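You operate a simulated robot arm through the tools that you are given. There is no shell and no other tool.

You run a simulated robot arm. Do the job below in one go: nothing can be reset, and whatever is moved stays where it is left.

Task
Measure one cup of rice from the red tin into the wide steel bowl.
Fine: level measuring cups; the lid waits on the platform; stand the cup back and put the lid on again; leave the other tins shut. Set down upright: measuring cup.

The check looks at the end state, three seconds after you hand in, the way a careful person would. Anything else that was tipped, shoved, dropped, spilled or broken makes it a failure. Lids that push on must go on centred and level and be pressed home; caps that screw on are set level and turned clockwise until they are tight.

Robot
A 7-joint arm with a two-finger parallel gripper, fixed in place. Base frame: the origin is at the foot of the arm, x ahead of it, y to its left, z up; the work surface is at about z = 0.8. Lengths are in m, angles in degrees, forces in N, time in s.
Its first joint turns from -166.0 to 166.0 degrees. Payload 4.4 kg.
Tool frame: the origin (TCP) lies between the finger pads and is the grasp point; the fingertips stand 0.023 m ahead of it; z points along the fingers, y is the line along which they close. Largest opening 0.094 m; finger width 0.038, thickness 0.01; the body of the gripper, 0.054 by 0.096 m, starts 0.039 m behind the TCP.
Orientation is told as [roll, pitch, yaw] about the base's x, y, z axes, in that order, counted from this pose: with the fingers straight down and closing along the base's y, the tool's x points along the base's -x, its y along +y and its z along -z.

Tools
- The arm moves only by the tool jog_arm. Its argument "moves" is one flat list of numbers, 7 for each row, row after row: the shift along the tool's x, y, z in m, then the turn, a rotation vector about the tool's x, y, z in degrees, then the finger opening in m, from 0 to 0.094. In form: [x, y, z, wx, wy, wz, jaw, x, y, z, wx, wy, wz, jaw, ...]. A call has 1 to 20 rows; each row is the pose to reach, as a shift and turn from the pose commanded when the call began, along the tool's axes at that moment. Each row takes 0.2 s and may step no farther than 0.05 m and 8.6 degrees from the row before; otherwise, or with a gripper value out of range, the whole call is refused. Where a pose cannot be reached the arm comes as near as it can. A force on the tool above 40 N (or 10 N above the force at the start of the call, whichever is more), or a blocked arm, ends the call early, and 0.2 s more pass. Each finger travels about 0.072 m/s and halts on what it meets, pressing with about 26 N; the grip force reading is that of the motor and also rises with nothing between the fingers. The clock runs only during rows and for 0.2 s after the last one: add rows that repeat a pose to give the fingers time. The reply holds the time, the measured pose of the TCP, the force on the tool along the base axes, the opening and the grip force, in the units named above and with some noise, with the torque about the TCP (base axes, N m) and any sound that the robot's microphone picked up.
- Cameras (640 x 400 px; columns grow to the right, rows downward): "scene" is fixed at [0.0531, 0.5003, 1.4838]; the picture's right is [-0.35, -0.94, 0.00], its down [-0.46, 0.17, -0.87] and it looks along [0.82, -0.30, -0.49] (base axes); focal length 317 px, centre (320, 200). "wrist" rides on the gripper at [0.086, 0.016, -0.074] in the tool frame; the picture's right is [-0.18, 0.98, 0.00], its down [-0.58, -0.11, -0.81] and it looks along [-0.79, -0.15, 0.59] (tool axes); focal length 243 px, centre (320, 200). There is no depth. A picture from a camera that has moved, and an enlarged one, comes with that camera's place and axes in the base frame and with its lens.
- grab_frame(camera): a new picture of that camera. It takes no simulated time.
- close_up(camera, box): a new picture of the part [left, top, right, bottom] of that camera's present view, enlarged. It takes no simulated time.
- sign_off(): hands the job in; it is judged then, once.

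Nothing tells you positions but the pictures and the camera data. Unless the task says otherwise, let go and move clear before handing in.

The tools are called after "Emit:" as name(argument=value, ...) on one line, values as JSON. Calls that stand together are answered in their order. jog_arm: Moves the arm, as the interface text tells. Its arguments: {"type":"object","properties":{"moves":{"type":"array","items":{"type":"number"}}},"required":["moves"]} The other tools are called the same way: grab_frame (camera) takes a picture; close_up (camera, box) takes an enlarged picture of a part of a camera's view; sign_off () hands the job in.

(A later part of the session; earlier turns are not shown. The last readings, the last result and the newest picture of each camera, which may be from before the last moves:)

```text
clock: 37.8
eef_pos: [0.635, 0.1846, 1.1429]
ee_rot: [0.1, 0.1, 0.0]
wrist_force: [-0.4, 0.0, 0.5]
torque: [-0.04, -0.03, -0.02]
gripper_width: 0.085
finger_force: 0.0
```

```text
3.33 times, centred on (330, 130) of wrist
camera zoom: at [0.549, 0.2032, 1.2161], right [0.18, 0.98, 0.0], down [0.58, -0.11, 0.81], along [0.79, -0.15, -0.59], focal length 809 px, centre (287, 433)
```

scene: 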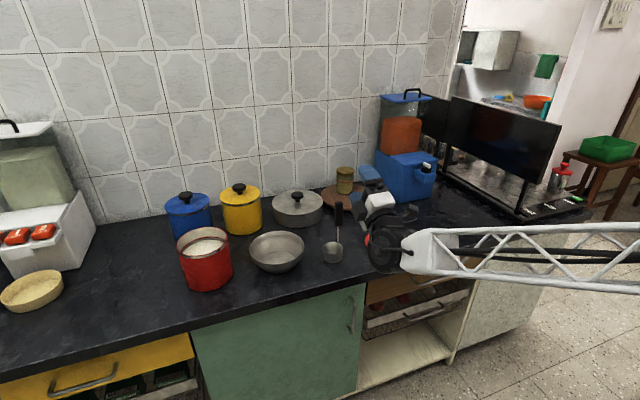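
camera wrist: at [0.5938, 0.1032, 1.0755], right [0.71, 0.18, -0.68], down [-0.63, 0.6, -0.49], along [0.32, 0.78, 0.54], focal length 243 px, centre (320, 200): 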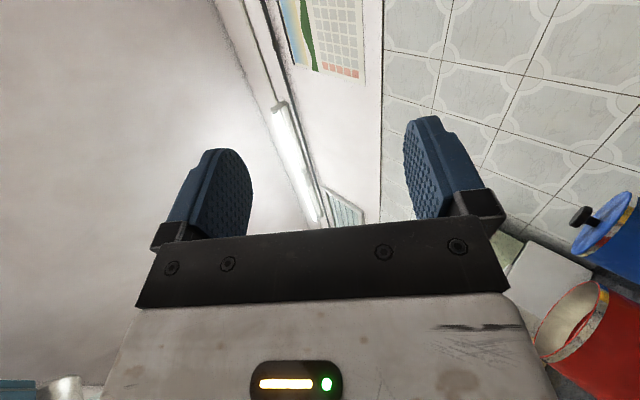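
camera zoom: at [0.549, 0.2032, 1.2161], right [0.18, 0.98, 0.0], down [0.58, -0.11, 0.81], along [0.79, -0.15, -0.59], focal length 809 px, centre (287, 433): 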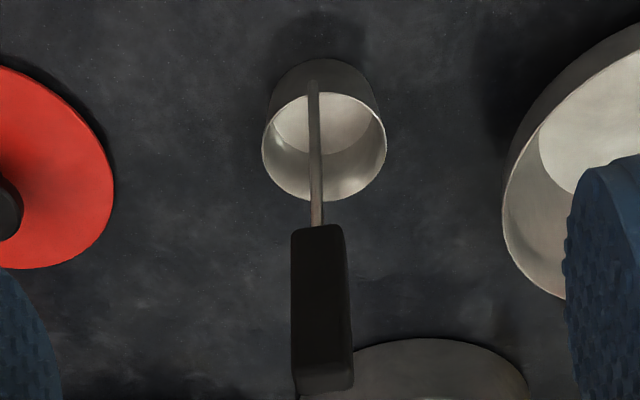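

The handle is at about (0.771, 0.1745), with its top at z ≈ 1.028. I'll move directly above it with the fingers open and check alignment.

Emit:
jog_arm(moves=[-0.045, -0.0035, 0, 0, 0, 0, 0.07, -0.09, -0.007, 0, 0, 0, 0, 0.07, -0.136, -0.0105, 0, 0, 0, 0, 0.07, -0.136, -0.0105, 0.03, 0, 0, 0, 0.07, -0.136, -0.0105, 0.06, 0, 0, 0, 0.07, -0.136, -0.0105, 0.06, 0, 0, 0, 0.07])

Emit:
close_up(camera="wrist", box=[160, 0, 480, 240])

Emit:
close_up(camera="scene", box=[300, 170, 400, 270])

```text
clock: 39.2
eef_pos: [0.773, 0.1756, 1.0814]
ee_rot: [0.0, 0.1, 0.0]
wrist_force: [0.8, -0.2, -0.7]
torque: [0.02, 0.0, 0.02]
gripper_width: 0.07
finger_force: 0.0
```

```text
1.67 times, centred on (320, 120) of wrist
camera zoom: at [0.6864, 0.1921, 1.155], right [0.18, 0.98, 0.0], down [0.58, -0.11, 0.81], along [0.79, -0.15, -0.59], focal length 404 px, centre (320, 333)
```

zoom: 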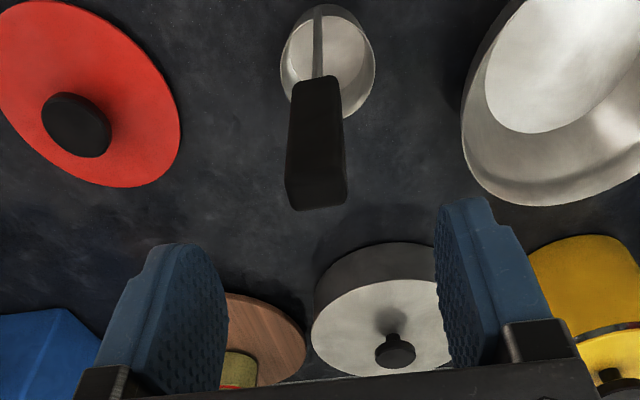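

```text
4.00 times, centred on (350, 220) of scene
camera zoom: at [0.0531, 0.5003, 1.4838], right [-0.35, -0.94, 0.0], down [-0.46, 0.17, -0.87], along [0.82, -0.3, -0.49], focal length 1267 px, centre (200, 120)
```

zoom: 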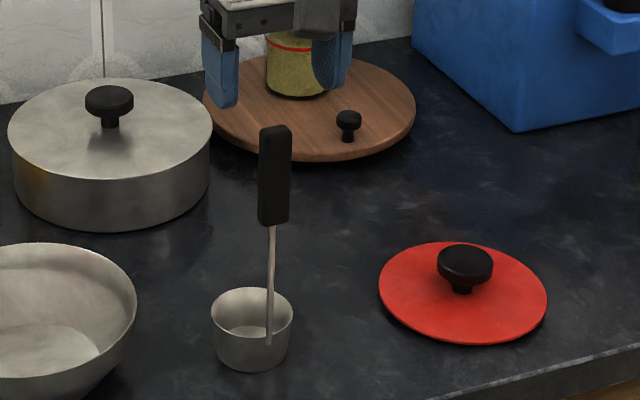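

The fingers straddle the handle nicely. I'll descend to z ≈ 1.004 and close on the grip.

Emit:
jog_arm(moves=[0.002, 0, 0.03, 0, 0, 0, 0.07, 0.002, 0, 0.06, 0, 0, 0, 0.07, 0.002, 0, 0.078, 0, 0, 0, 0.07, 0.002, 0, 0.078, 0, 0, 0, 0.07])

Emit:
close_up(camera="scene", box=[300, 170, 400, 270])

Emit:
close_up(camera="wrist", box=[160, 0, 480, 240])

```text
clock: 40.2
eef_pos: [0.7692, 0.1752, 1.0018]
ee_rot: [0.0, 0.1, 0.0]
wrist_force: [0.1, -0.7, -0.6]
torque: [-0.02, 0.0, 0.01]
gripper_width: 0.0697
finger_force: 0.1
```

```text
4.00 times, centred on (350, 220) of scene
camera zoom: at [0.0531, 0.5003, 1.4838], right [-0.35, -0.94, 0.0], down [-0.46, 0.17, -0.87], along [0.82, -0.3, -0.49], focal length 1267 px, centre (200, 120)
```

zoom: 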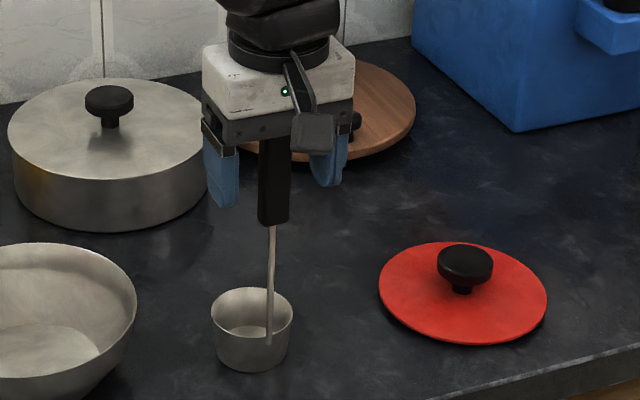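

```text
1.67 times, centred on (320, 120) of wrist
camera zoom: at [0.6828, 0.1922, 1.0757], right [0.18, 0.98, 0.0], down [0.58, -0.11, 0.81], along [0.79, -0.15, -0.59], focal length 404 px, centre (320, 333)
```

zoom: 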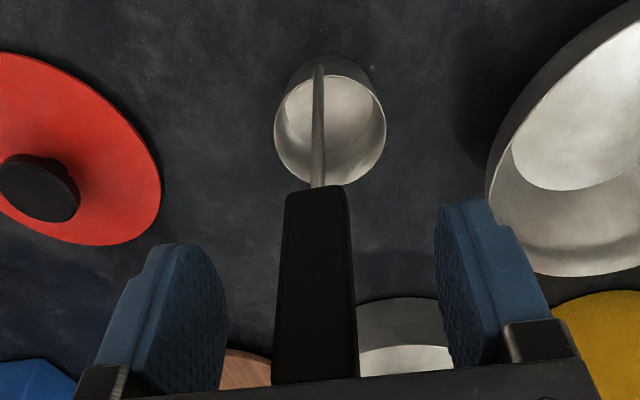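

The handle sits between the pads with no contact. I'm closing now.

Emit:
jog_arm(moves=[0, 0, 0, 0, 0, 0, 0.04, 0, 0, 0, 0, 0, 0, 0.02, 0, 0, 0, 0, 0, 0, 0.0, 0, 0, 0, 0, 0, 0, 0.0, 0, 0, 0, 0, 0, 0, 0.0])

Emit:
close_up(camera="wrist", box=[160, 0, 480, 240])

Emit:
close_up(camera="scene", box=[300, 170, 400, 270])

```text
clock: 41.4
eef_pos: [0.7694, 0.1745, 1.0014]
ee_rot: [0.0, 0.0, 0.1]
wrist_force: [0.0, 0.5, -0.4]
torque: [0.01, 0.01, 0.01]
gripper_width: 0.0217
finger_force: 25.9
```

```text
1.67 times, centred on (320, 120) of wrist
camera zoom: at [0.6829, 0.1923, 1.076], right [0.18, 0.98, 0.0], down [0.58, -0.11, 0.81], along [0.79, -0.15, -0.59], focal length 404 px, centre (320, 333)
```

zoom: 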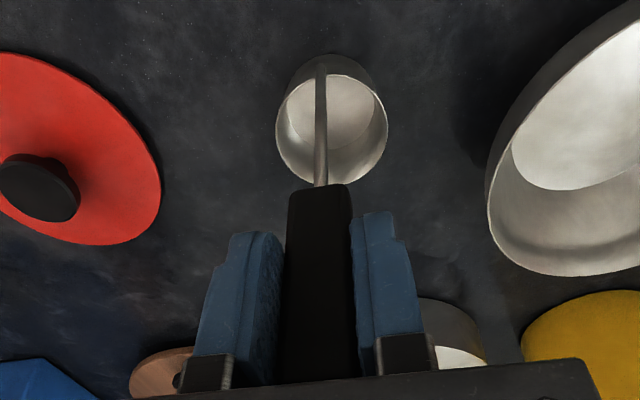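

```text
4.00 times, centred on (350, 220) of scene
camera zoom: at [0.0531, 0.5003, 1.4838], right [-0.35, -0.94, 0.0], down [-0.46, 0.17, -0.87], along [0.82, -0.3, -0.49], focal length 1267 px, centre (200, 120)
```

zoom: 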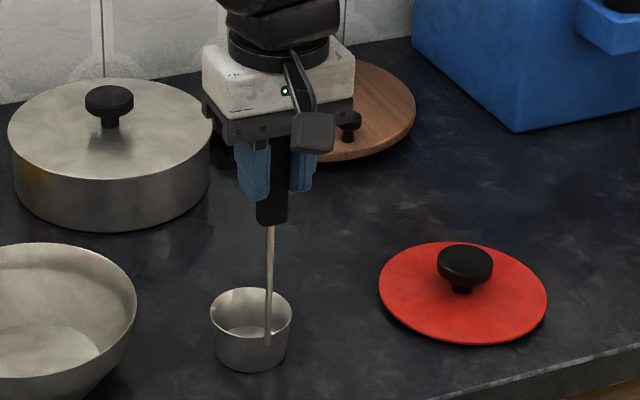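

The handle is held firmly at 0.0217 m; for the return, the cup stands with the TCP at (0.7694, 0.1745, 1.0014). I'll lift it straight up, slowly at first.

Emit:
jog_arm(moves=[0, 0, -0.005, 0, 0, 0, 0.0, 0, 0, -0.015, 0, 0, 0, 0.0, 0, 0, -0.035, 0, 0, 0, 0.0, 0, 0, -0.065, 0, 0, 0, 0.0, 0, 0, -0.1, 0, 0, 0, 0.0, 0, 0, -0.14, 0, 0, 0, 0.0, 0, 0, -0.18, 0, 0, 0, 0.0, 0, 0, -0.2, 0, 0, 0, 0.0])

Emit:
grab_frame(camera="scene")

Emit:
close_up(camera="wrist", box=[160, 0, 480, 240])

```text
clock: 43.2
eef_pos: [0.7686, 0.1747, 1.2054]
ee_rot: [-0.1, 0.0, 0.0]
wrist_force: [0.5, 0.6, -2.3]
torque: [0.0, 0.08, 0.02]
gripper_width: 0.0217
finger_force: 26.1
```

```text
taken
```

scene: 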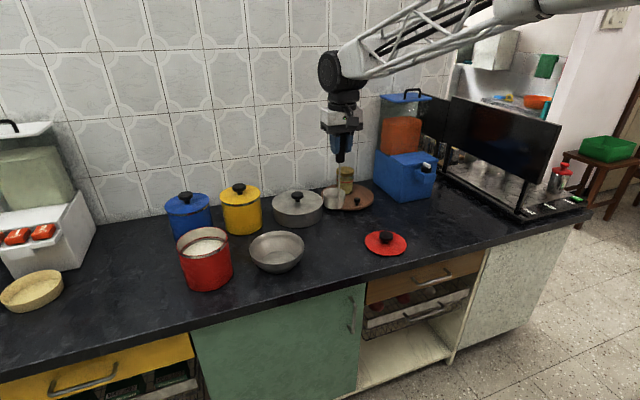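

```text
1.67 times, centred on (320, 120) of wrist
camera zoom: at [0.6825, 0.1924, 1.2796], right [0.18, 0.98, 0.0], down [0.58, -0.11, 0.81], along [0.79, -0.15, -0.59], focal length 404 px, centre (320, 333)
```

zoom: 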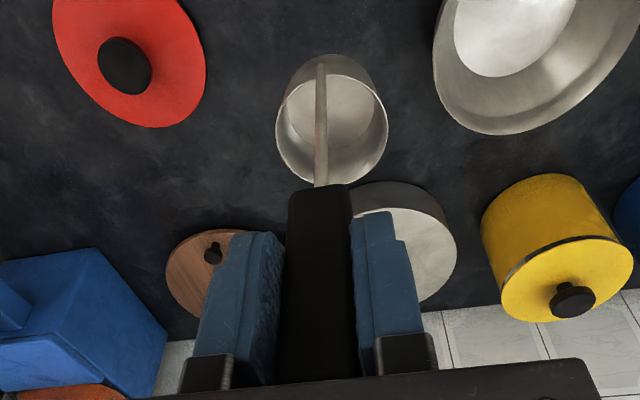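

The cup is held straight. I'll carry it upright over the bowl to above the open tin while turning to yaw 90°, so that the cup sits on the +y side of the handle.

Emit:
jog_arm(moves=[-0.004, 0.016, 0, 0, 0, -4, 0.0, -0.011, 0.048, 0, 0, 0, -12, 0.0, -0.018, 0.08, 0, 0, 0, -20, 0.0, -0.025, 0.112, 0, 0, 0, -28, 0.0, -0.032, 0.144, 0, 0, 0, -36, 0.0, -0.04, 0.176, 0, 0, 0, -44, 0.0, -0.047, 0.208, 0, 0, 0, -52, 0.0, -0.054, 0.24, 0, 0, 0, -60, 0.0, -0.062, 0.272, 0, 0, 0, -68, 0.0, -0.069, 0.304, 0, 0, 0, -76, 0.0, -0.076, 0.336, 0, 0, 0, -84, 0.0, -0.081, 0.358, 0, 0, 0, -90, 0.0, -0.081, 0.358, 0, 0, 0, -90, 0.0])

Emit:
grab_frame(camera="wrist")

Emit:
grab_frame(camera="scene")

```text
clock: 46.0
eef_pos: [0.8492, 0.5358, 1.2039]
ee_rot: [0.1, 0.0, 90.1]
wrist_force: [-0.5, 0.2, -2.4]
torque: [-0.03, 0.03, -0.01]
gripper_width: 0.022
finger_force: 26.2
```

```text
taken
camera wrist: at [0.833, 0.4488, 1.2781], right [-0.98, 0.18, 0.0], down [0.11, 0.58, 0.81], along [0.15, 0.79, -0.59], focal length 243 px, centre (320, 200)
```

wrist: 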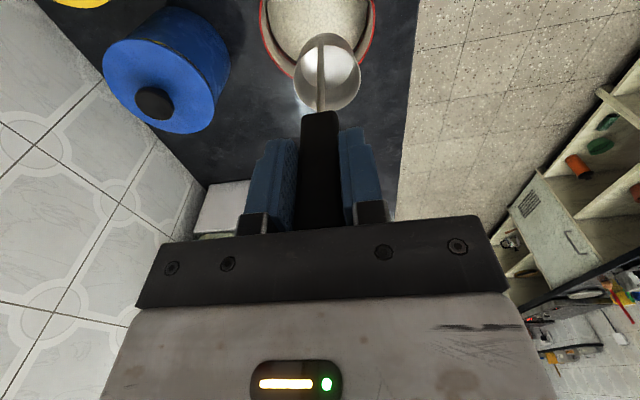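

```text
taken
```

scene: 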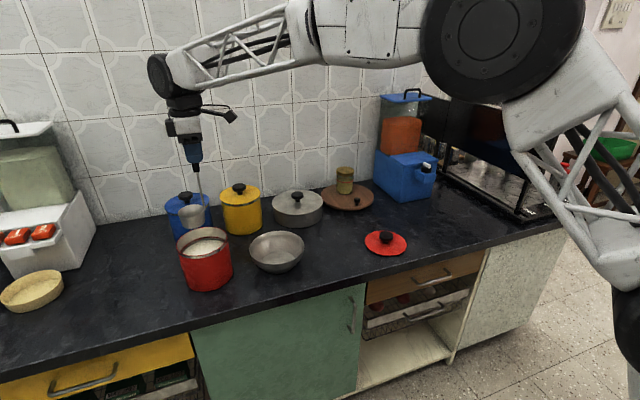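

The cup hovers above the tin; close-ups will confirm its centring over the rice.

Emit:
close_up(camera="wrist", box=[240, 0, 400, 120])

Emit:
close_up(camera="scene", box=[150, 170, 250, 270])

```text
3.33 times, centred on (320, 60) of wrist
camera zoom: at [0.833, 0.4488, 1.2781], right [-0.98, 0.18, 0.0], down [0.11, 0.58, 0.81], along [0.15, 0.79, -0.59], focal length 809 px, centre (320, 667)
```

zoom: 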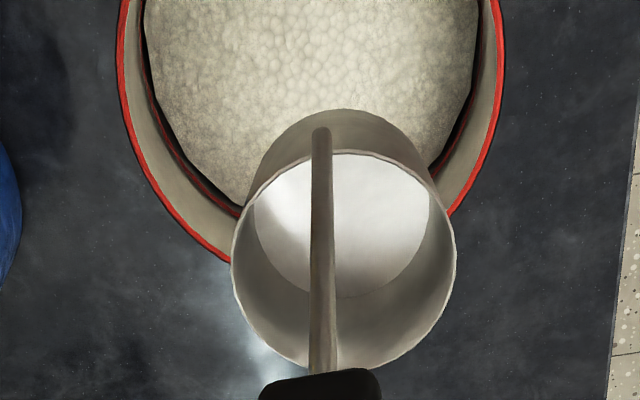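

```text
4.00 times, centred on (200, 220) of scene
camera zoom: at [0.0531, 0.5003, 1.4838], right [-0.35, -0.94, 0.0], down [-0.46, 0.17, -0.87], along [0.82, -0.3, -0.49], focal length 1267 px, centre (800, 120)
```

zoom: 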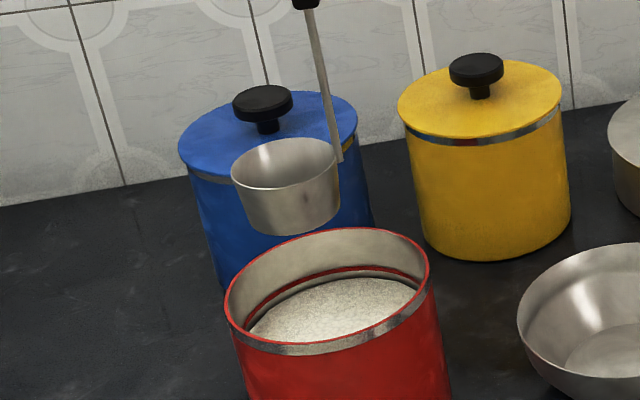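

The cup centre is about (0.848, 0.566) and the tin centre about (0.854, 0.5635), both within reach. I'll tilt the cup 40° at hover, mouth toward the base, pivoting about the cup so it stays over the tin.

Emit:
jog_arm(moves=[0.0005, 0.02, 0.0015, 8, 0, 0, 0.0, 0.001, 0.0395, 0.0061, 16, 0, 0, 0.0, 0.0015, 0.0582, 0.0135, 24, 0, 0, 0.0, 0.002, 0.0757, 0.0238, 32, 0, 0, 0.0, 0.0025, 0.0915, 0.0366, 40, 0, 0, 0.0, 0.0025, 0.0915, 0.0366, 40, 0, 0, 0.0])

Emit:
grab_frame(camera="wrist")

Emit:
close_up(camera="scene", box=[130, 150, 260, 280])

```text
clock: 47.4
eef_pos: [0.757, 0.5309, 1.1674]
ee_rot: [-40.1, -0.1, 89.9]
wrist_force: [-0.1, 0.5, -1.6]
torque: [-0.06, 0.14, 0.0]
gripper_width: 0.0219
finger_force: 25.8
```

```text
taken
camera wrist: at [0.6974, 0.4451, 1.2134], right [-0.75, 0.18, -0.63], down [-0.44, 0.58, 0.69], along [0.49, 0.79, -0.36], focal length 243 px, centre (320, 200)
```

wrist: 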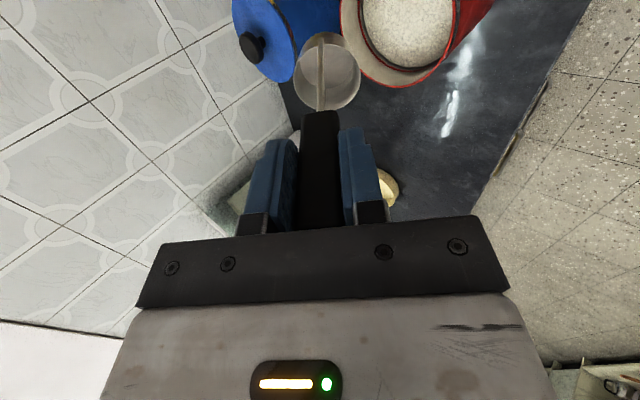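

```text
3.08 times, centred on (195, 215) of scene
camera zoom: at [0.0531, 0.5003, 1.4838], right [-0.35, -0.94, 0.0], down [-0.46, 0.17, -0.87], along [0.82, -0.3, -0.49], focal length 974 px, centre (705, 154)
```

zoom: 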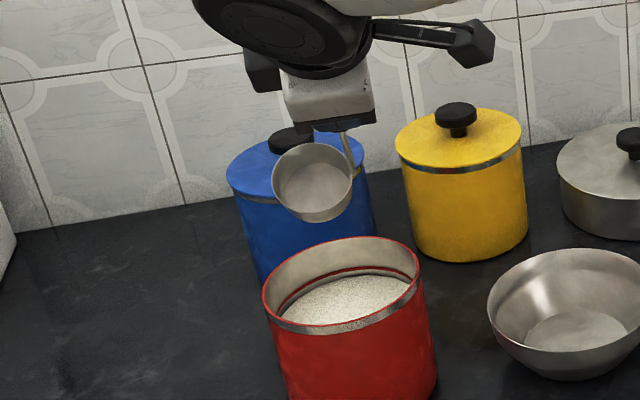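

The cup holds its tilt without slipping. I'll lower it partway into the tin mouth and check clearance to the walls.

Emit:
jog_arm(moves=[0, 0.0193, 0.023, 0, 0, 0, 0.0, 0, 0.0386, 0.046, 0, 0, 0, 0.0, 0, 0.0514, 0.0613, 0, 0, 0, 0.0, 0, 0.0514, 0.0613, 0, 0, 0, 0.0])

Emit:
close_up(camera="wrist", box=[220, 0, 460, 150])

Emit:
close_up(camera="scene", box=[150, 190, 250, 290])

```text
clock: 48.4
eef_pos: [0.7579, 0.5299, 1.088]
ee_rot: [-40.0, 0.0, 90.1]
wrist_force: [-0.8, 0.0, -1.4]
torque: [-0.02, 0.11, 0.01]
gripper_width: 0.0218
finger_force: 26.3
```

```text
2.67 times, centred on (340, 75) of wrist
camera zoom: at [0.6972, 0.4443, 1.1333], right [-0.75, 0.18, -0.63], down [-0.43, 0.58, 0.69], along [0.49, 0.79, -0.36], focal length 647 px, centre (267, 533)
```

zoom: 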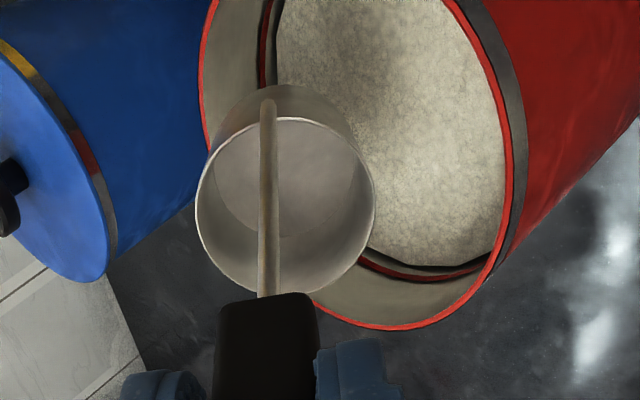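

```text
4.00 times, centred on (200, 240) of scene
camera zoom: at [0.0531, 0.5003, 1.4838], right [-0.35, -0.94, 0.0], down [-0.46, 0.17, -0.87], along [0.82, -0.3, -0.49], focal length 1267 px, centre (800, 40)
```

zoom: 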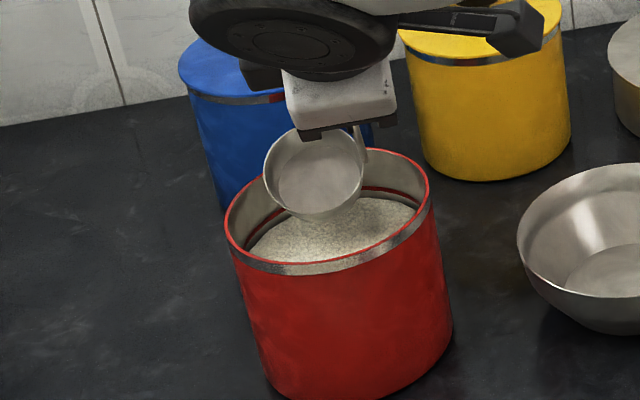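

There's still free clearance and no contact. I'll continue down so the cup's lower edge enters the rice, reading the force.

Emit:
jog_arm(moves=[0, 0.0096, 0.0115, 0, 0, 0, 0.0, 0, 0.0193, 0.023, 0, 0, 0, 0.0, 0, 0.0276, 0.0329, 0, 0, 0, 0.0])

Emit:
close_up(camera="scene", box=[150, 190, 250, 290])

Emit:
close_up(camera="wrist", box=[220, 0, 460, 150])

```text
clock: 49.2
eef_pos: [0.7583, 0.53, 1.0445]
ee_rot: [-40.0, -0.1, 89.9]
wrist_force: [-0.2, 0.0, -1.8]
torque: [-0.04, 0.12, -0.05]
gripper_width: 0.0219
finger_force: 25.9
```

```text
4.00 times, centred on (200, 240) of scene
camera zoom: at [0.0531, 0.5003, 1.4838], right [-0.35, -0.94, 0.0], down [-0.46, 0.17, -0.87], along [0.82, -0.3, -0.49], focal length 1267 px, centre (800, 40)
```

zoom: 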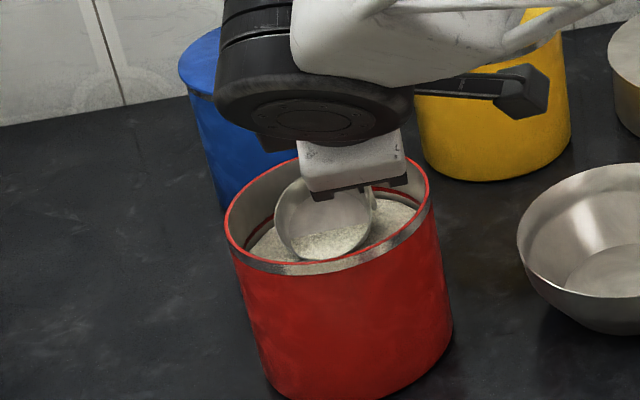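

```text
2.67 times, centred on (340, 75) of wrist
camera zoom: at [0.6982, 0.445, 1.0914], right [-0.75, 0.18, -0.63], down [-0.43, 0.58, 0.69], along [0.49, 0.79, -0.36], focal length 647 px, centre (267, 533)
```

zoom: 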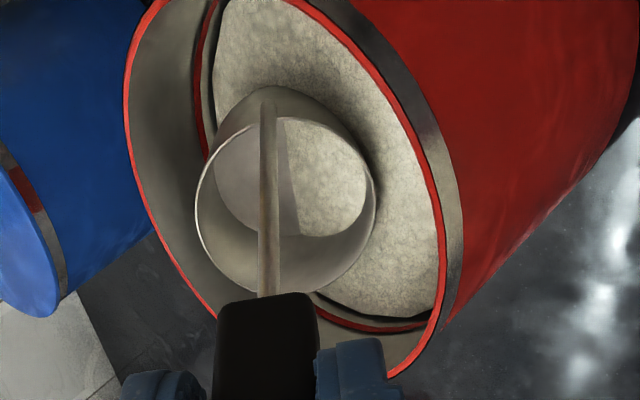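

The cup's mouth is at rice level and rice is showing inside it, with no force. I'll go 4 cm deeper so the mouth is submerged.

Emit:
jog_arm(moves=[0, 0.0086, 0.0102, 0, 0, 0, 0.0, 0, 0.0171, 0.0204, 0, 0, 0, 0.0, 0, 0.0257, 0.0306, 0, 0, 0, 0.0])

Emit:
close_up(camera="scene", box=[150, 190, 250, 290])

Emit:
close_up(camera="wrist", box=[220, 0, 460, 150])

```text
clock: 50.0
eef_pos: [0.7588, 0.5313, 1.0052]
ee_rot: [-40.1, 0.0, 90.0]
wrist_force: [-0.3, -1.0, -2.4]
torque: [-0.09, 0.17, -0.01]
gripper_width: 0.022
finger_force: 25.9
```

```text
4.00 times, centred on (200, 240) of scene
camera zoom: at [0.0531, 0.5003, 1.4838], right [-0.35, -0.94, 0.0], down [-0.46, 0.17, -0.87], along [0.82, -0.3, -0.49], focal length 1267 px, centre (800, 40)
```

zoom: 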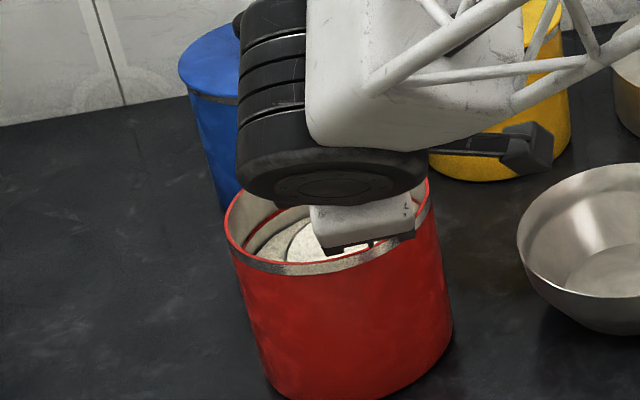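

```text
2.67 times, centred on (340, 75) of wrist
camera zoom: at [0.6989, 0.446, 1.0516], right [-0.75, 0.18, -0.63], down [-0.43, 0.58, 0.69], along [0.49, 0.79, -0.36], focal length 647 px, centre (267, 533)
```

zoom: 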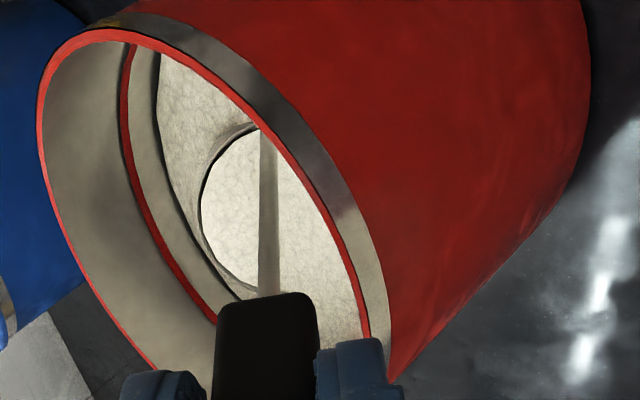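

The mouth is submerged and full of rice. I'll rotate the cup upright within the rice, drawing it slightly toward the base so it stays clear of the walls.

Emit:
jog_arm(moves=[0, -0.0195, -0.0003, -8, 0, 0, 0.0, 0, -0.0389, 0.0024, -16, 0, 0, 0.0, 0, -0.0571, 0.0081, -24, 0, 0, 0.0, 0, -0.0743, 0.0165, -32, 0, 0, 0.0, 0, -0.0898, 0.0276, -40, 0, 0, 0.0, 0, -0.0898, 0.0276, -40, 0, 0, 0.0])

Emit:
close_up(camera="scene", box=[150, 190, 250, 290])

Emit:
close_up(camera="wrist", box=[220, 0, 460, 150])

```text
clock: 51.4
eef_pos: [0.8453, 0.5313, 1.0401]
ee_rot: [0.1, 0.0, 90.0]
wrist_force: [0.4, -0.7, -3.4]
torque: [-0.08, 0.0, -0.03]
gripper_width: 0.0216
finger_force: 25.7
```

```text
4.00 times, centred on (200, 240) of scene
camera zoom: at [0.0531, 0.5003, 1.4838], right [-0.35, -0.94, 0.0], down [-0.46, 0.17, -0.87], along [0.82, -0.3, -0.49], focal length 1267 px, centre (800, 40)
```

zoom: 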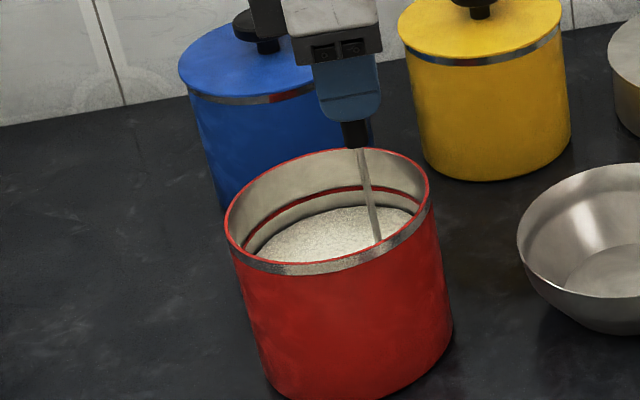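

```text
2.67 times, centred on (340, 75) of wrist
camera zoom: at [0.8296, 0.4462, 1.1142], right [-0.98, 0.18, 0.0], down [0.11, 0.58, 0.81], along [0.15, 0.79, -0.59], focal length 647 px, centre (267, 533)
```

zoom: 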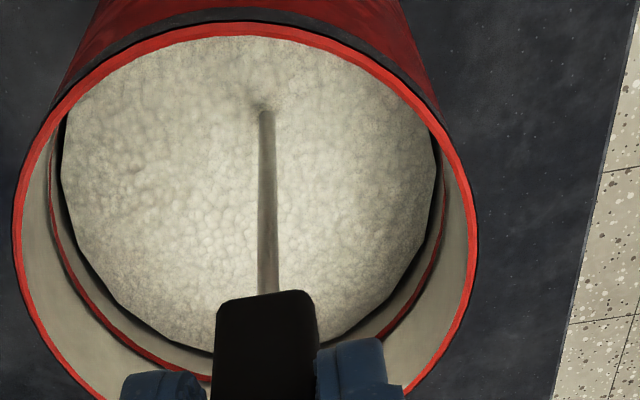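

The cup is fully buried and upright in the rice. I'll lift slowly until its rim clears the surface, keeping it over the tin, and look at how full it is.

Emit:
jog_arm(moves=[0, 0, -0.01, 0, 0, 0, 0.0, 0, 0, -0.02, 0, 0, 0, 0.0, 0, 0, -0.03, 0, 0, 0, 0.0, 0, 0, -0.04, 0, 0, 0, 0.0, 0, 0, -0.055, 0, 0, 0, 0.0, 0, 0, -0.07, 0, 0, 0, 0.0, 0, 0, -0.08, 0, 0, 0, 0.0])

Emit:
close_up(camera="scene", box=[150, 190, 250, 290])

Emit:
close_up(camera="wrist", box=[220, 0, 460, 150])

```text
clock: 53.0
eef_pos: [0.8453, 0.531, 1.1206]
ee_rot: [0.1, 0.0, 90.0]
wrist_force: [0.2, 0.1, -3.5]
torque: [-0.09, 0.01, 0.04]
gripper_width: 0.0218
finger_force: 26.2
```

```text
4.00 times, centred on (200, 240) of scene
camera zoom: at [0.0531, 0.5003, 1.4838], right [-0.35, -0.94, 0.0], down [-0.46, 0.17, -0.87], along [0.82, -0.3, -0.49], focal length 1267 px, centre (800, 40)
```

zoom: 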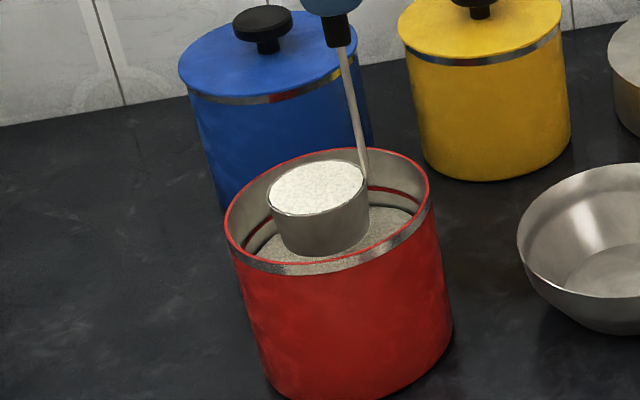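

```text
2.67 times, centred on (340, 75) of wrist
camera zoom: at [0.8295, 0.4446, 1.194], right [-0.98, 0.18, 0.0], down [0.11, 0.58, 0.81], along [0.15, 0.79, -0.59], focal length 647 px, centre (267, 533)
```

zoom: 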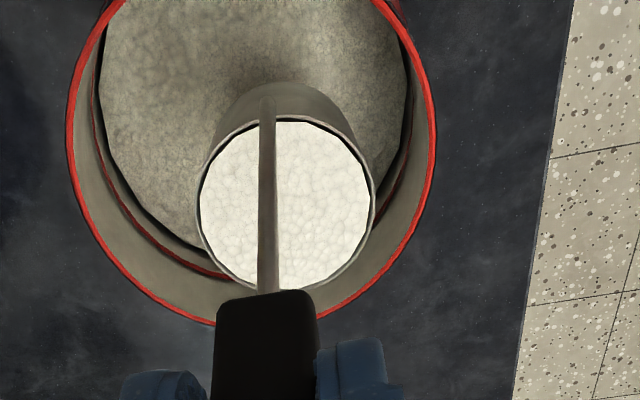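

The cup has come up full of rice; I'll zoom in to judge whether it is level or heaped.

Emit:
close_up(camera="scene", box=[180, 220, 220, 260])

Emit:
close_up(camera="wrist", box=[285, 30, 365, 110])

```text
10.00 times, centred on (200, 240) of scene
camera zoom: at [0.0531, 0.5003, 1.4838], right [-0.35, -0.94, 0.0], down [-0.46, 0.17, -0.87], along [0.82, -0.3, -0.49], focal length 3167 px, centre (1520, -200)
```

zoom: 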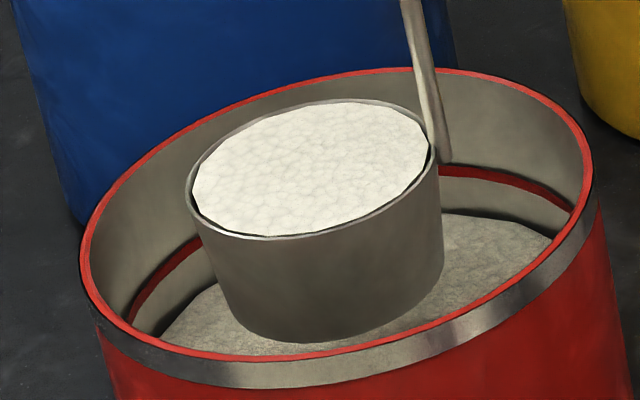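

```text
5.00 times, centred on (325, 70) of wrist
camera zoom: at [0.8295, 0.4446, 1.194], right [-0.98, 0.18, 0.0], down [0.11, 0.58, 0.81], along [0.15, 0.79, -0.59], focal length 1213 px, centre (295, 850)
```

zoom: 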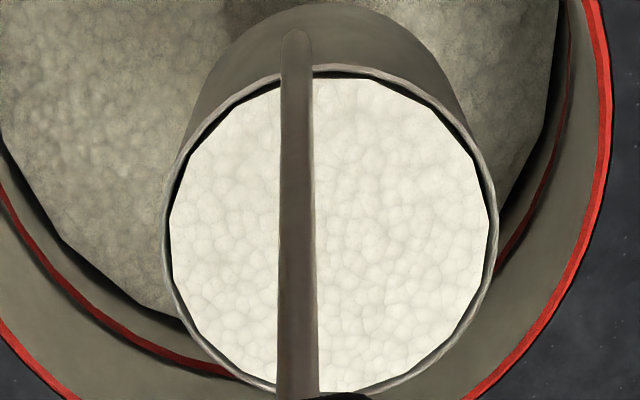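

Emit:
close_up(camera="scene", box=[190, 228, 212, 246])

Emit:
close_up(camera="wrist", box=[300, 35, 355, 70])

Emit:
close_up(camera="wrist", box=[300, 75, 355, 115])

```text
16.00 times, centred on (201, 237) of scene
camera zoom: at [0.0531, 0.5003, 1.4838], right [-0.35, -0.94, 0.0], down [-0.46, 0.17, -0.87], along [0.82, -0.3, -0.49], focal length 5067 px, centre (2224, -392)
```

zoom: 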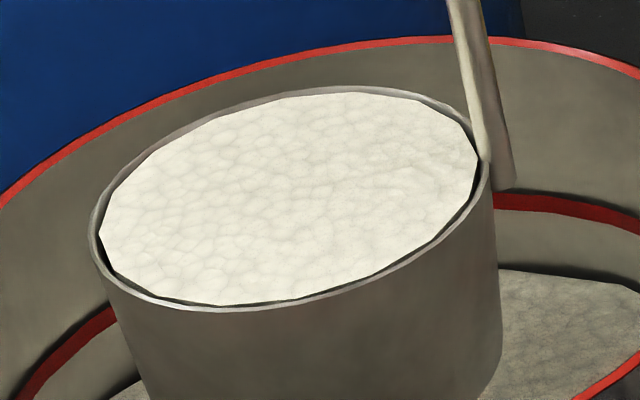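

```text
11.43 times, centred on (328, 52) of wrist
camera zoom: at [0.8295, 0.4446, 1.194], right [-0.98, 0.18, 0.0], down [0.11, 0.58, 0.81], along [0.15, 0.79, -0.59], focal length 2773 px, centre (234, 1886)
```

zoom: 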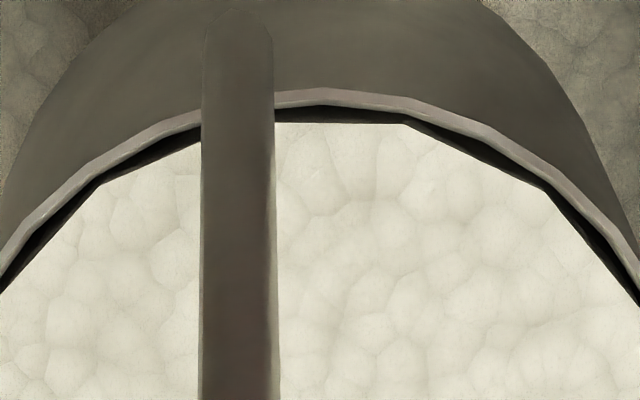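

```text
10.00 times, centred on (328, 95) of wrist
camera zoom: at [0.8295, 0.4446, 1.194], right [-0.98, 0.18, 0.0], down [0.11, 0.58, 0.81], along [0.15, 0.79, -0.59], focal length 2426 px, centre (245, 1250)
```

zoom: 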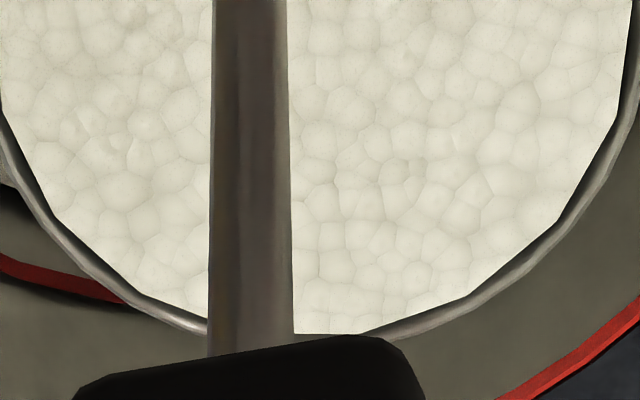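

The rice surface in the cup looks flat and flush with the rim. To be sure there's no hidden heap, I'll tip the cup slightly (about 8°) over the tin and back, then compare; any surplus falls back into the tin.

Emit:
jog_arm(moves=[0, 0.0055, 0.0004, 4, 0, 0, 0.0, 0, 0.0138, 0.0015, 8, 0, 0, 0.0, 0, 0.0138, 0.0015, 8, 0, 0, 0.0])

Emit:
close_up(camera="scene", box=[185, 225, 217, 251])

Emit:
close_up(camera="wrist", box=[285, 30, 365, 110])

```text
clock: 53.8
eef_pos: [0.8324, 0.5305, 1.1195]
ee_rot: [-8.0, 0.0, 90.0]
wrist_force: [0.0, 0.1, -3.0]
torque: [0.0, 0.04, -0.02]
gripper_width: 0.0219
finger_force: 26.4
```

```text
15.38 times, centred on (201, 238) of scene
camera zoom: at [0.0531, 0.5003, 1.4838], right [-0.35, -0.94, 0.0], down [-0.46, 0.17, -0.87], along [0.82, -0.3, -0.49], focal length 4872 px, centre (2151, -385)
```

zoom: 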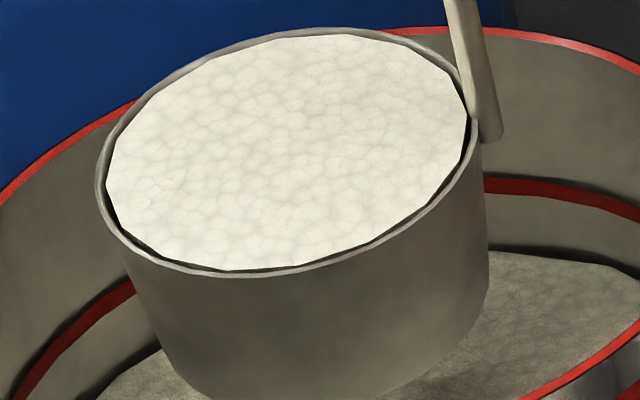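

```text
5.00 times, centred on (325, 70) of wrist
camera zoom: at [0.8054, 0.4448, 1.1906], right [-0.97, 0.18, -0.14], down [0.0, 0.58, 0.81], along [0.23, 0.79, -0.57], focal length 1213 px, centre (295, 850)
```

zoom: 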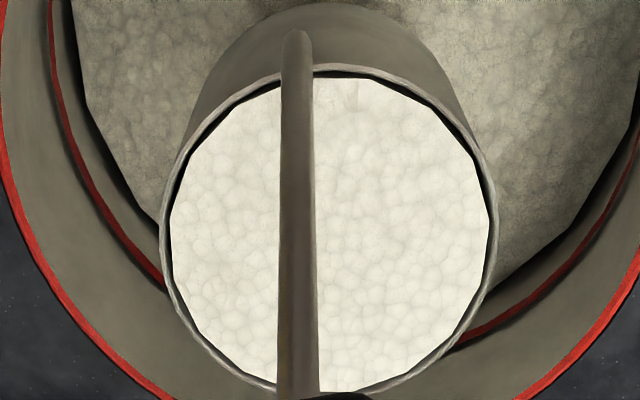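

The rice surface moved rigidly with the cup and nothing visibly changed. I'll bring the cup upright and compare the same views.

Emit:
jog_arm(moves=[0, -0.0083, -0.0007, -4, 0, 0, 0.0, 0, -0.0138, 0.0004, -8, 0, 0, 0.0, 0, -0.0138, 0.0004, -8, 0, 0, 0.0])

Emit:
close_up(camera="wrist", box=[285, 30, 365, 110])

Emit:
close_up(camera="scene", box=[190, 228, 212, 246])

```text
clock: 54.6
eef_pos: [0.8443, 0.5304, 1.1205]
ee_rot: [0.0, 0.0, 89.9]
wrist_force: [0.5, 0.6, -1.8]
torque: [-0.05, 0.0, 0.01]
gripper_width: 0.0217
finger_force: 26.0
```

```text
5.00 times, centred on (325, 70) of wrist
camera zoom: at [0.8287, 0.4452, 1.195], right [-0.98, 0.18, 0.0], down [0.11, 0.58, 0.81], along [0.15, 0.79, -0.59], focal length 1213 px, centre (295, 850)
```

zoom: 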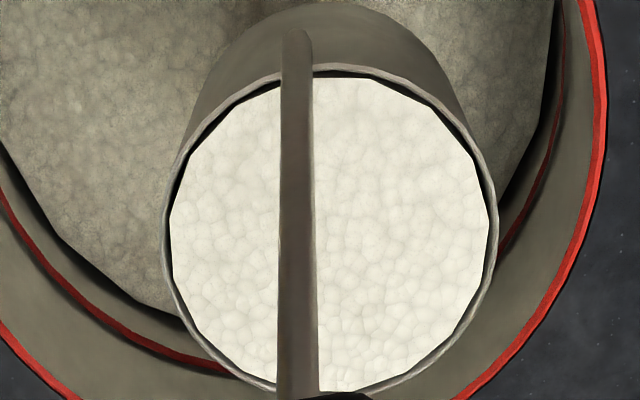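

```text
16.00 times, centred on (201, 237) of scene
camera zoom: at [0.0531, 0.5003, 1.4838], right [-0.35, -0.94, 0.0], down [-0.46, 0.17, -0.87], along [0.82, -0.3, -0.49], focal length 5067 px, centre (2224, -392)
```

zoom: 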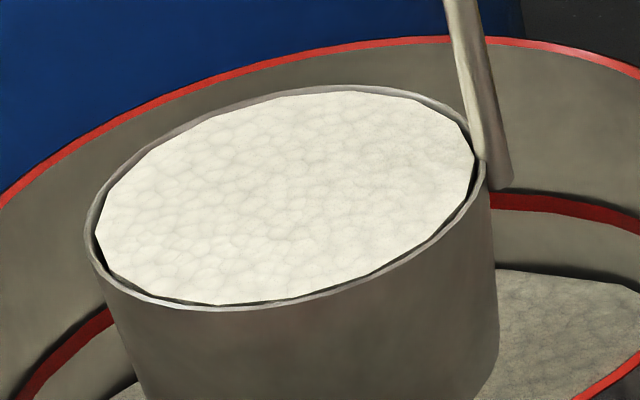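

The rice remains flush with the rim. I'll lift clear of the tin and carry it gently, upright, across to above the bowl, staying high so I can view the fill from a shallower angle.

Emit:
jog_arm(moves=[0, 0, -0.01, 0, 0, 0, 0.0, 0, 0, -0.03, 0, 0, 0, 0.0, 0, 0, -0.055, 0, 0, 0, 0.0, 0, 0, -0.08, 0, 0, 0, 0.0, 0, 0, -0.1, 0, 0, 0, 0.0, 0.01, 0.001, -0.11, 0, 0, 0, 0.0, 0.03, 0.002, -0.11, 0, 0, 0, 0.0, 0.055, 0.003, -0.11, 0, 0, 0, 0.0, 0.08, 0.005, -0.11, 0, 0, 0, 0.0, 0.105, 0.006, -0.11, 0, 0, 0, 0.0, 0.13, 0.008, -0.11, 0, 0, 0, 0.0, 0.155, 0.01, -0.11, 0, 0, 0, 0.0, 0.175, 0.011, -0.11, 0, 0, 0, 0.0, 0.192, 0.012, -0.11, 0, 0, 0, 0.0, 0.202, 0.012, -0.11, 0, 0, 0, 0.0, 0.204, 0.012, -0.11, 0, 0, 0, 0.0])

Emit:
grab_frame(camera="scene")

Emit:
close_up(camera="wrist", box=[220, 0, 460, 150])

```text
clock: 58.0
eef_pos: [0.834, 0.3254, 1.2318]
ee_rot: [0.0, 0.0, 90.1]
wrist_force: [-0.3, -0.3, -3.1]
torque: [-0.05, -0.02, 0.01]
gripper_width: 0.0219
finger_force: 26.1
```

```text
taken
```

scene: 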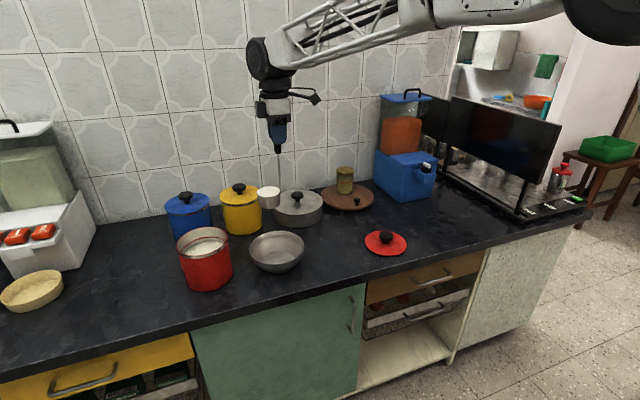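

```text
2.67 times, centred on (340, 75) of wrist
camera zoom: at [0.8176, 0.2409, 1.3058], right [-0.98, 0.18, 0.0], down [0.11, 0.58, 0.81], along [0.15, 0.79, -0.59], focal length 647 px, centre (267, 533)
```

zoom: 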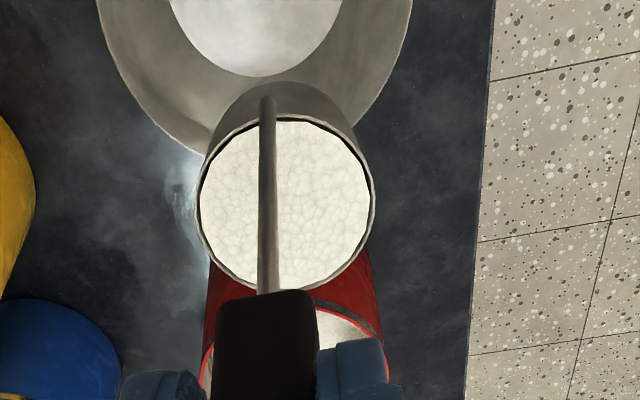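

The full cup is steady over the bowl. I'll raise it straight up to bring the rim closer to the scene camera's eye level and check for a heap.

Emit:
jog_arm(moves=[0, 0, -0.015, 0, 0, 0, 0.0, 0, 0, -0.045, 0, 0, 0, 0.0, 0, 0, -0.085, 0, 0, 0, 0.0, 0, 0, -0.125, 0, 0, 0, 0.0, 0, 0, -0.165, 0, 0, 0, 0.0, 0, 0, -0.2, 0, 0, 0, 0.0, 0, 0, -0.225, 0, 0, 0, 0.0, 0, 0, -0.235, 0, 0, 0, 0.0])

Emit:
grab_frame(camera="scene")

Emit:
close_up(camera="scene", box=[240, 110, 300, 160])

```text
clock: 59.8
eef_pos: [0.8331, 0.3277, 1.4669]
ee_rot: [0.0, 0.0, 90.0]
wrist_force: [0.5, 0.5, -2.2]
torque: [-0.06, 0.03, -0.02]
gripper_width: 0.0217
finger_force: 26.1
```

```text
taken
```

scene: 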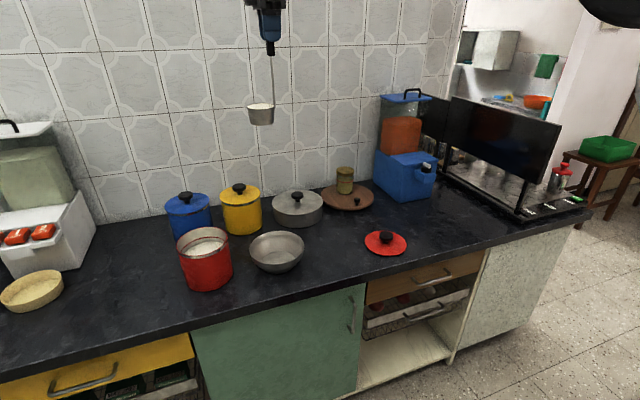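

```text
8.00 times, centred on (270, 135) of scene
camera zoom: at [0.0531, 0.5003, 1.4838], right [-0.35, -0.94, 0.0], down [-0.46, 0.17, -0.87], along [0.82, -0.3, -0.49], focal length 2533 px, centre (720, 720)
```

zoom: 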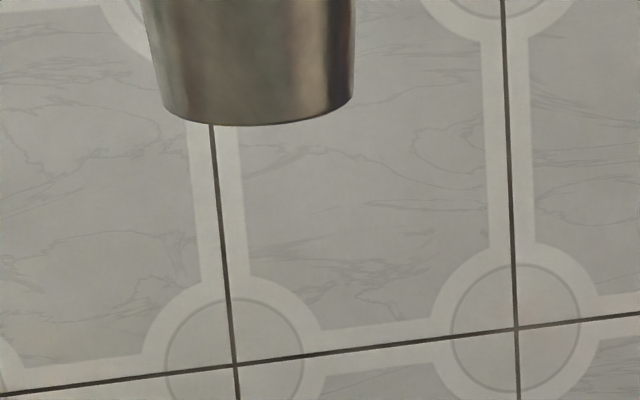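

The cup is now near the camera's eye level; I'll zoom in on its rim.

Emit:
close_up(camera="scene", box=[240, 92, 284, 128])

Emit:
close_up(camera="scene", box=[244, 98, 278, 114])

```text
11.11 times, centred on (262, 110) of scene
camera zoom: at [0.0531, 0.5003, 1.4838], right [-0.35, -0.94, 0.0], down [-0.46, 0.17, -0.87], along [0.82, -0.3, -0.49], focal length 3518 px, centre (964, 1200)
```

zoom: 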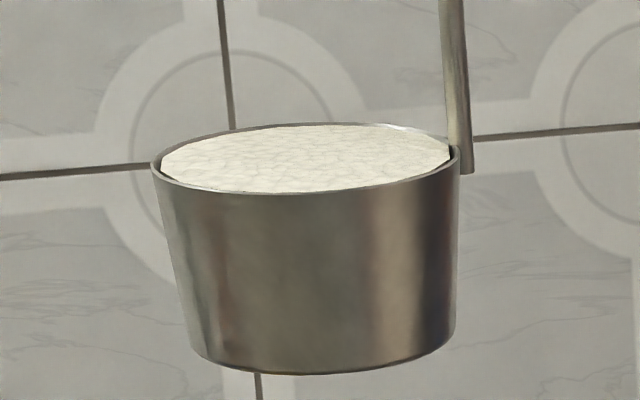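

```text
16.00 times, centred on (261, 106) of scene
camera zoom: at [0.0531, 0.5003, 1.4838], right [-0.35, -0.94, 0.0], down [-0.46, 0.17, -0.87], along [0.82, -0.3, -0.49], focal length 5067 px, centre (1264, 1704)
```

zoom: 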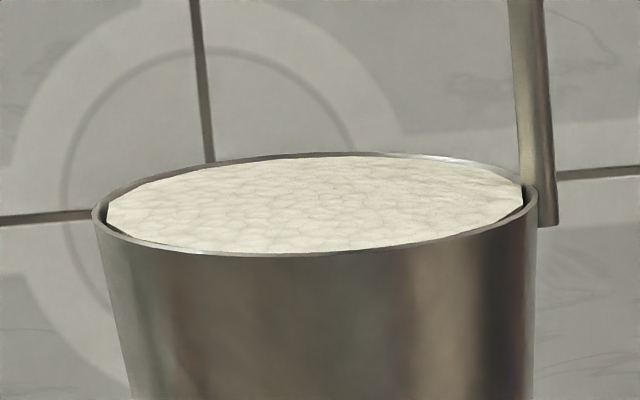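

From this shallow angle the rice is flat and flush with the rim, so it's a level cup. Now I'll locate the bowl precisely from here before lowering.

Emit:
grab_frame(camera="wrist")

Emit:
close_up(camera="wrist", box=[240, 0, 400, 100])

Emit:
close_up(camera="scene", box=[235, 215, 325, 285])

```text
taken
camera wrist: at [0.8162, 0.2416, 1.5408], right [-0.98, 0.18, 0.0], down [0.11, 0.58, 0.81], along [0.15, 0.79, -0.59], focal length 243 px, centre (320, 200)
```

wrist: 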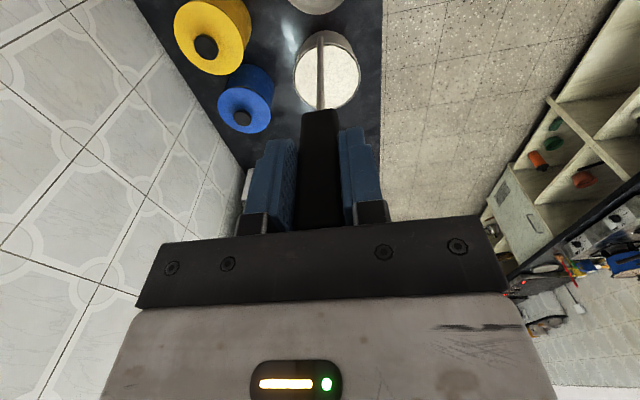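

```text
4.00 times, centred on (320, 50) of wrist
camera zoom: at [0.8162, 0.2416, 1.5408], right [-0.98, 0.18, 0.0], down [0.11, 0.58, 0.81], along [0.15, 0.79, -0.59], focal length 970 px, centre (320, 800)
```

zoom: 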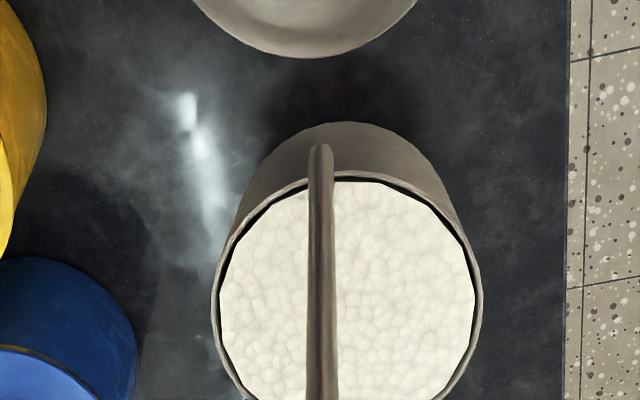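

```text
5.71 times, centred on (280, 250) of scene
camera zoom: at [0.0531, 0.5003, 1.4838], right [-0.35, -0.94, 0.0], down [-0.46, 0.17, -0.87], along [0.82, -0.3, -0.49], focal length 1810 px, centre (549, -86)
```

zoom: 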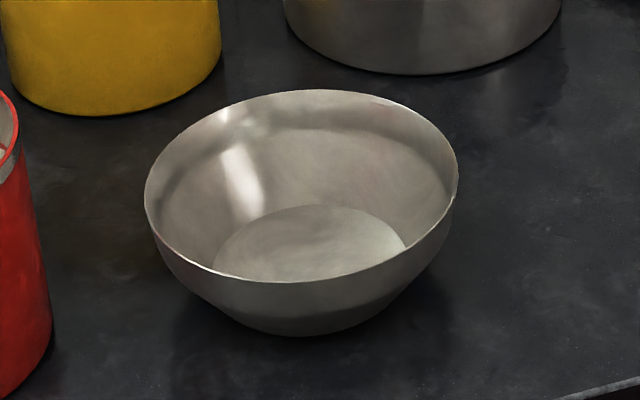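

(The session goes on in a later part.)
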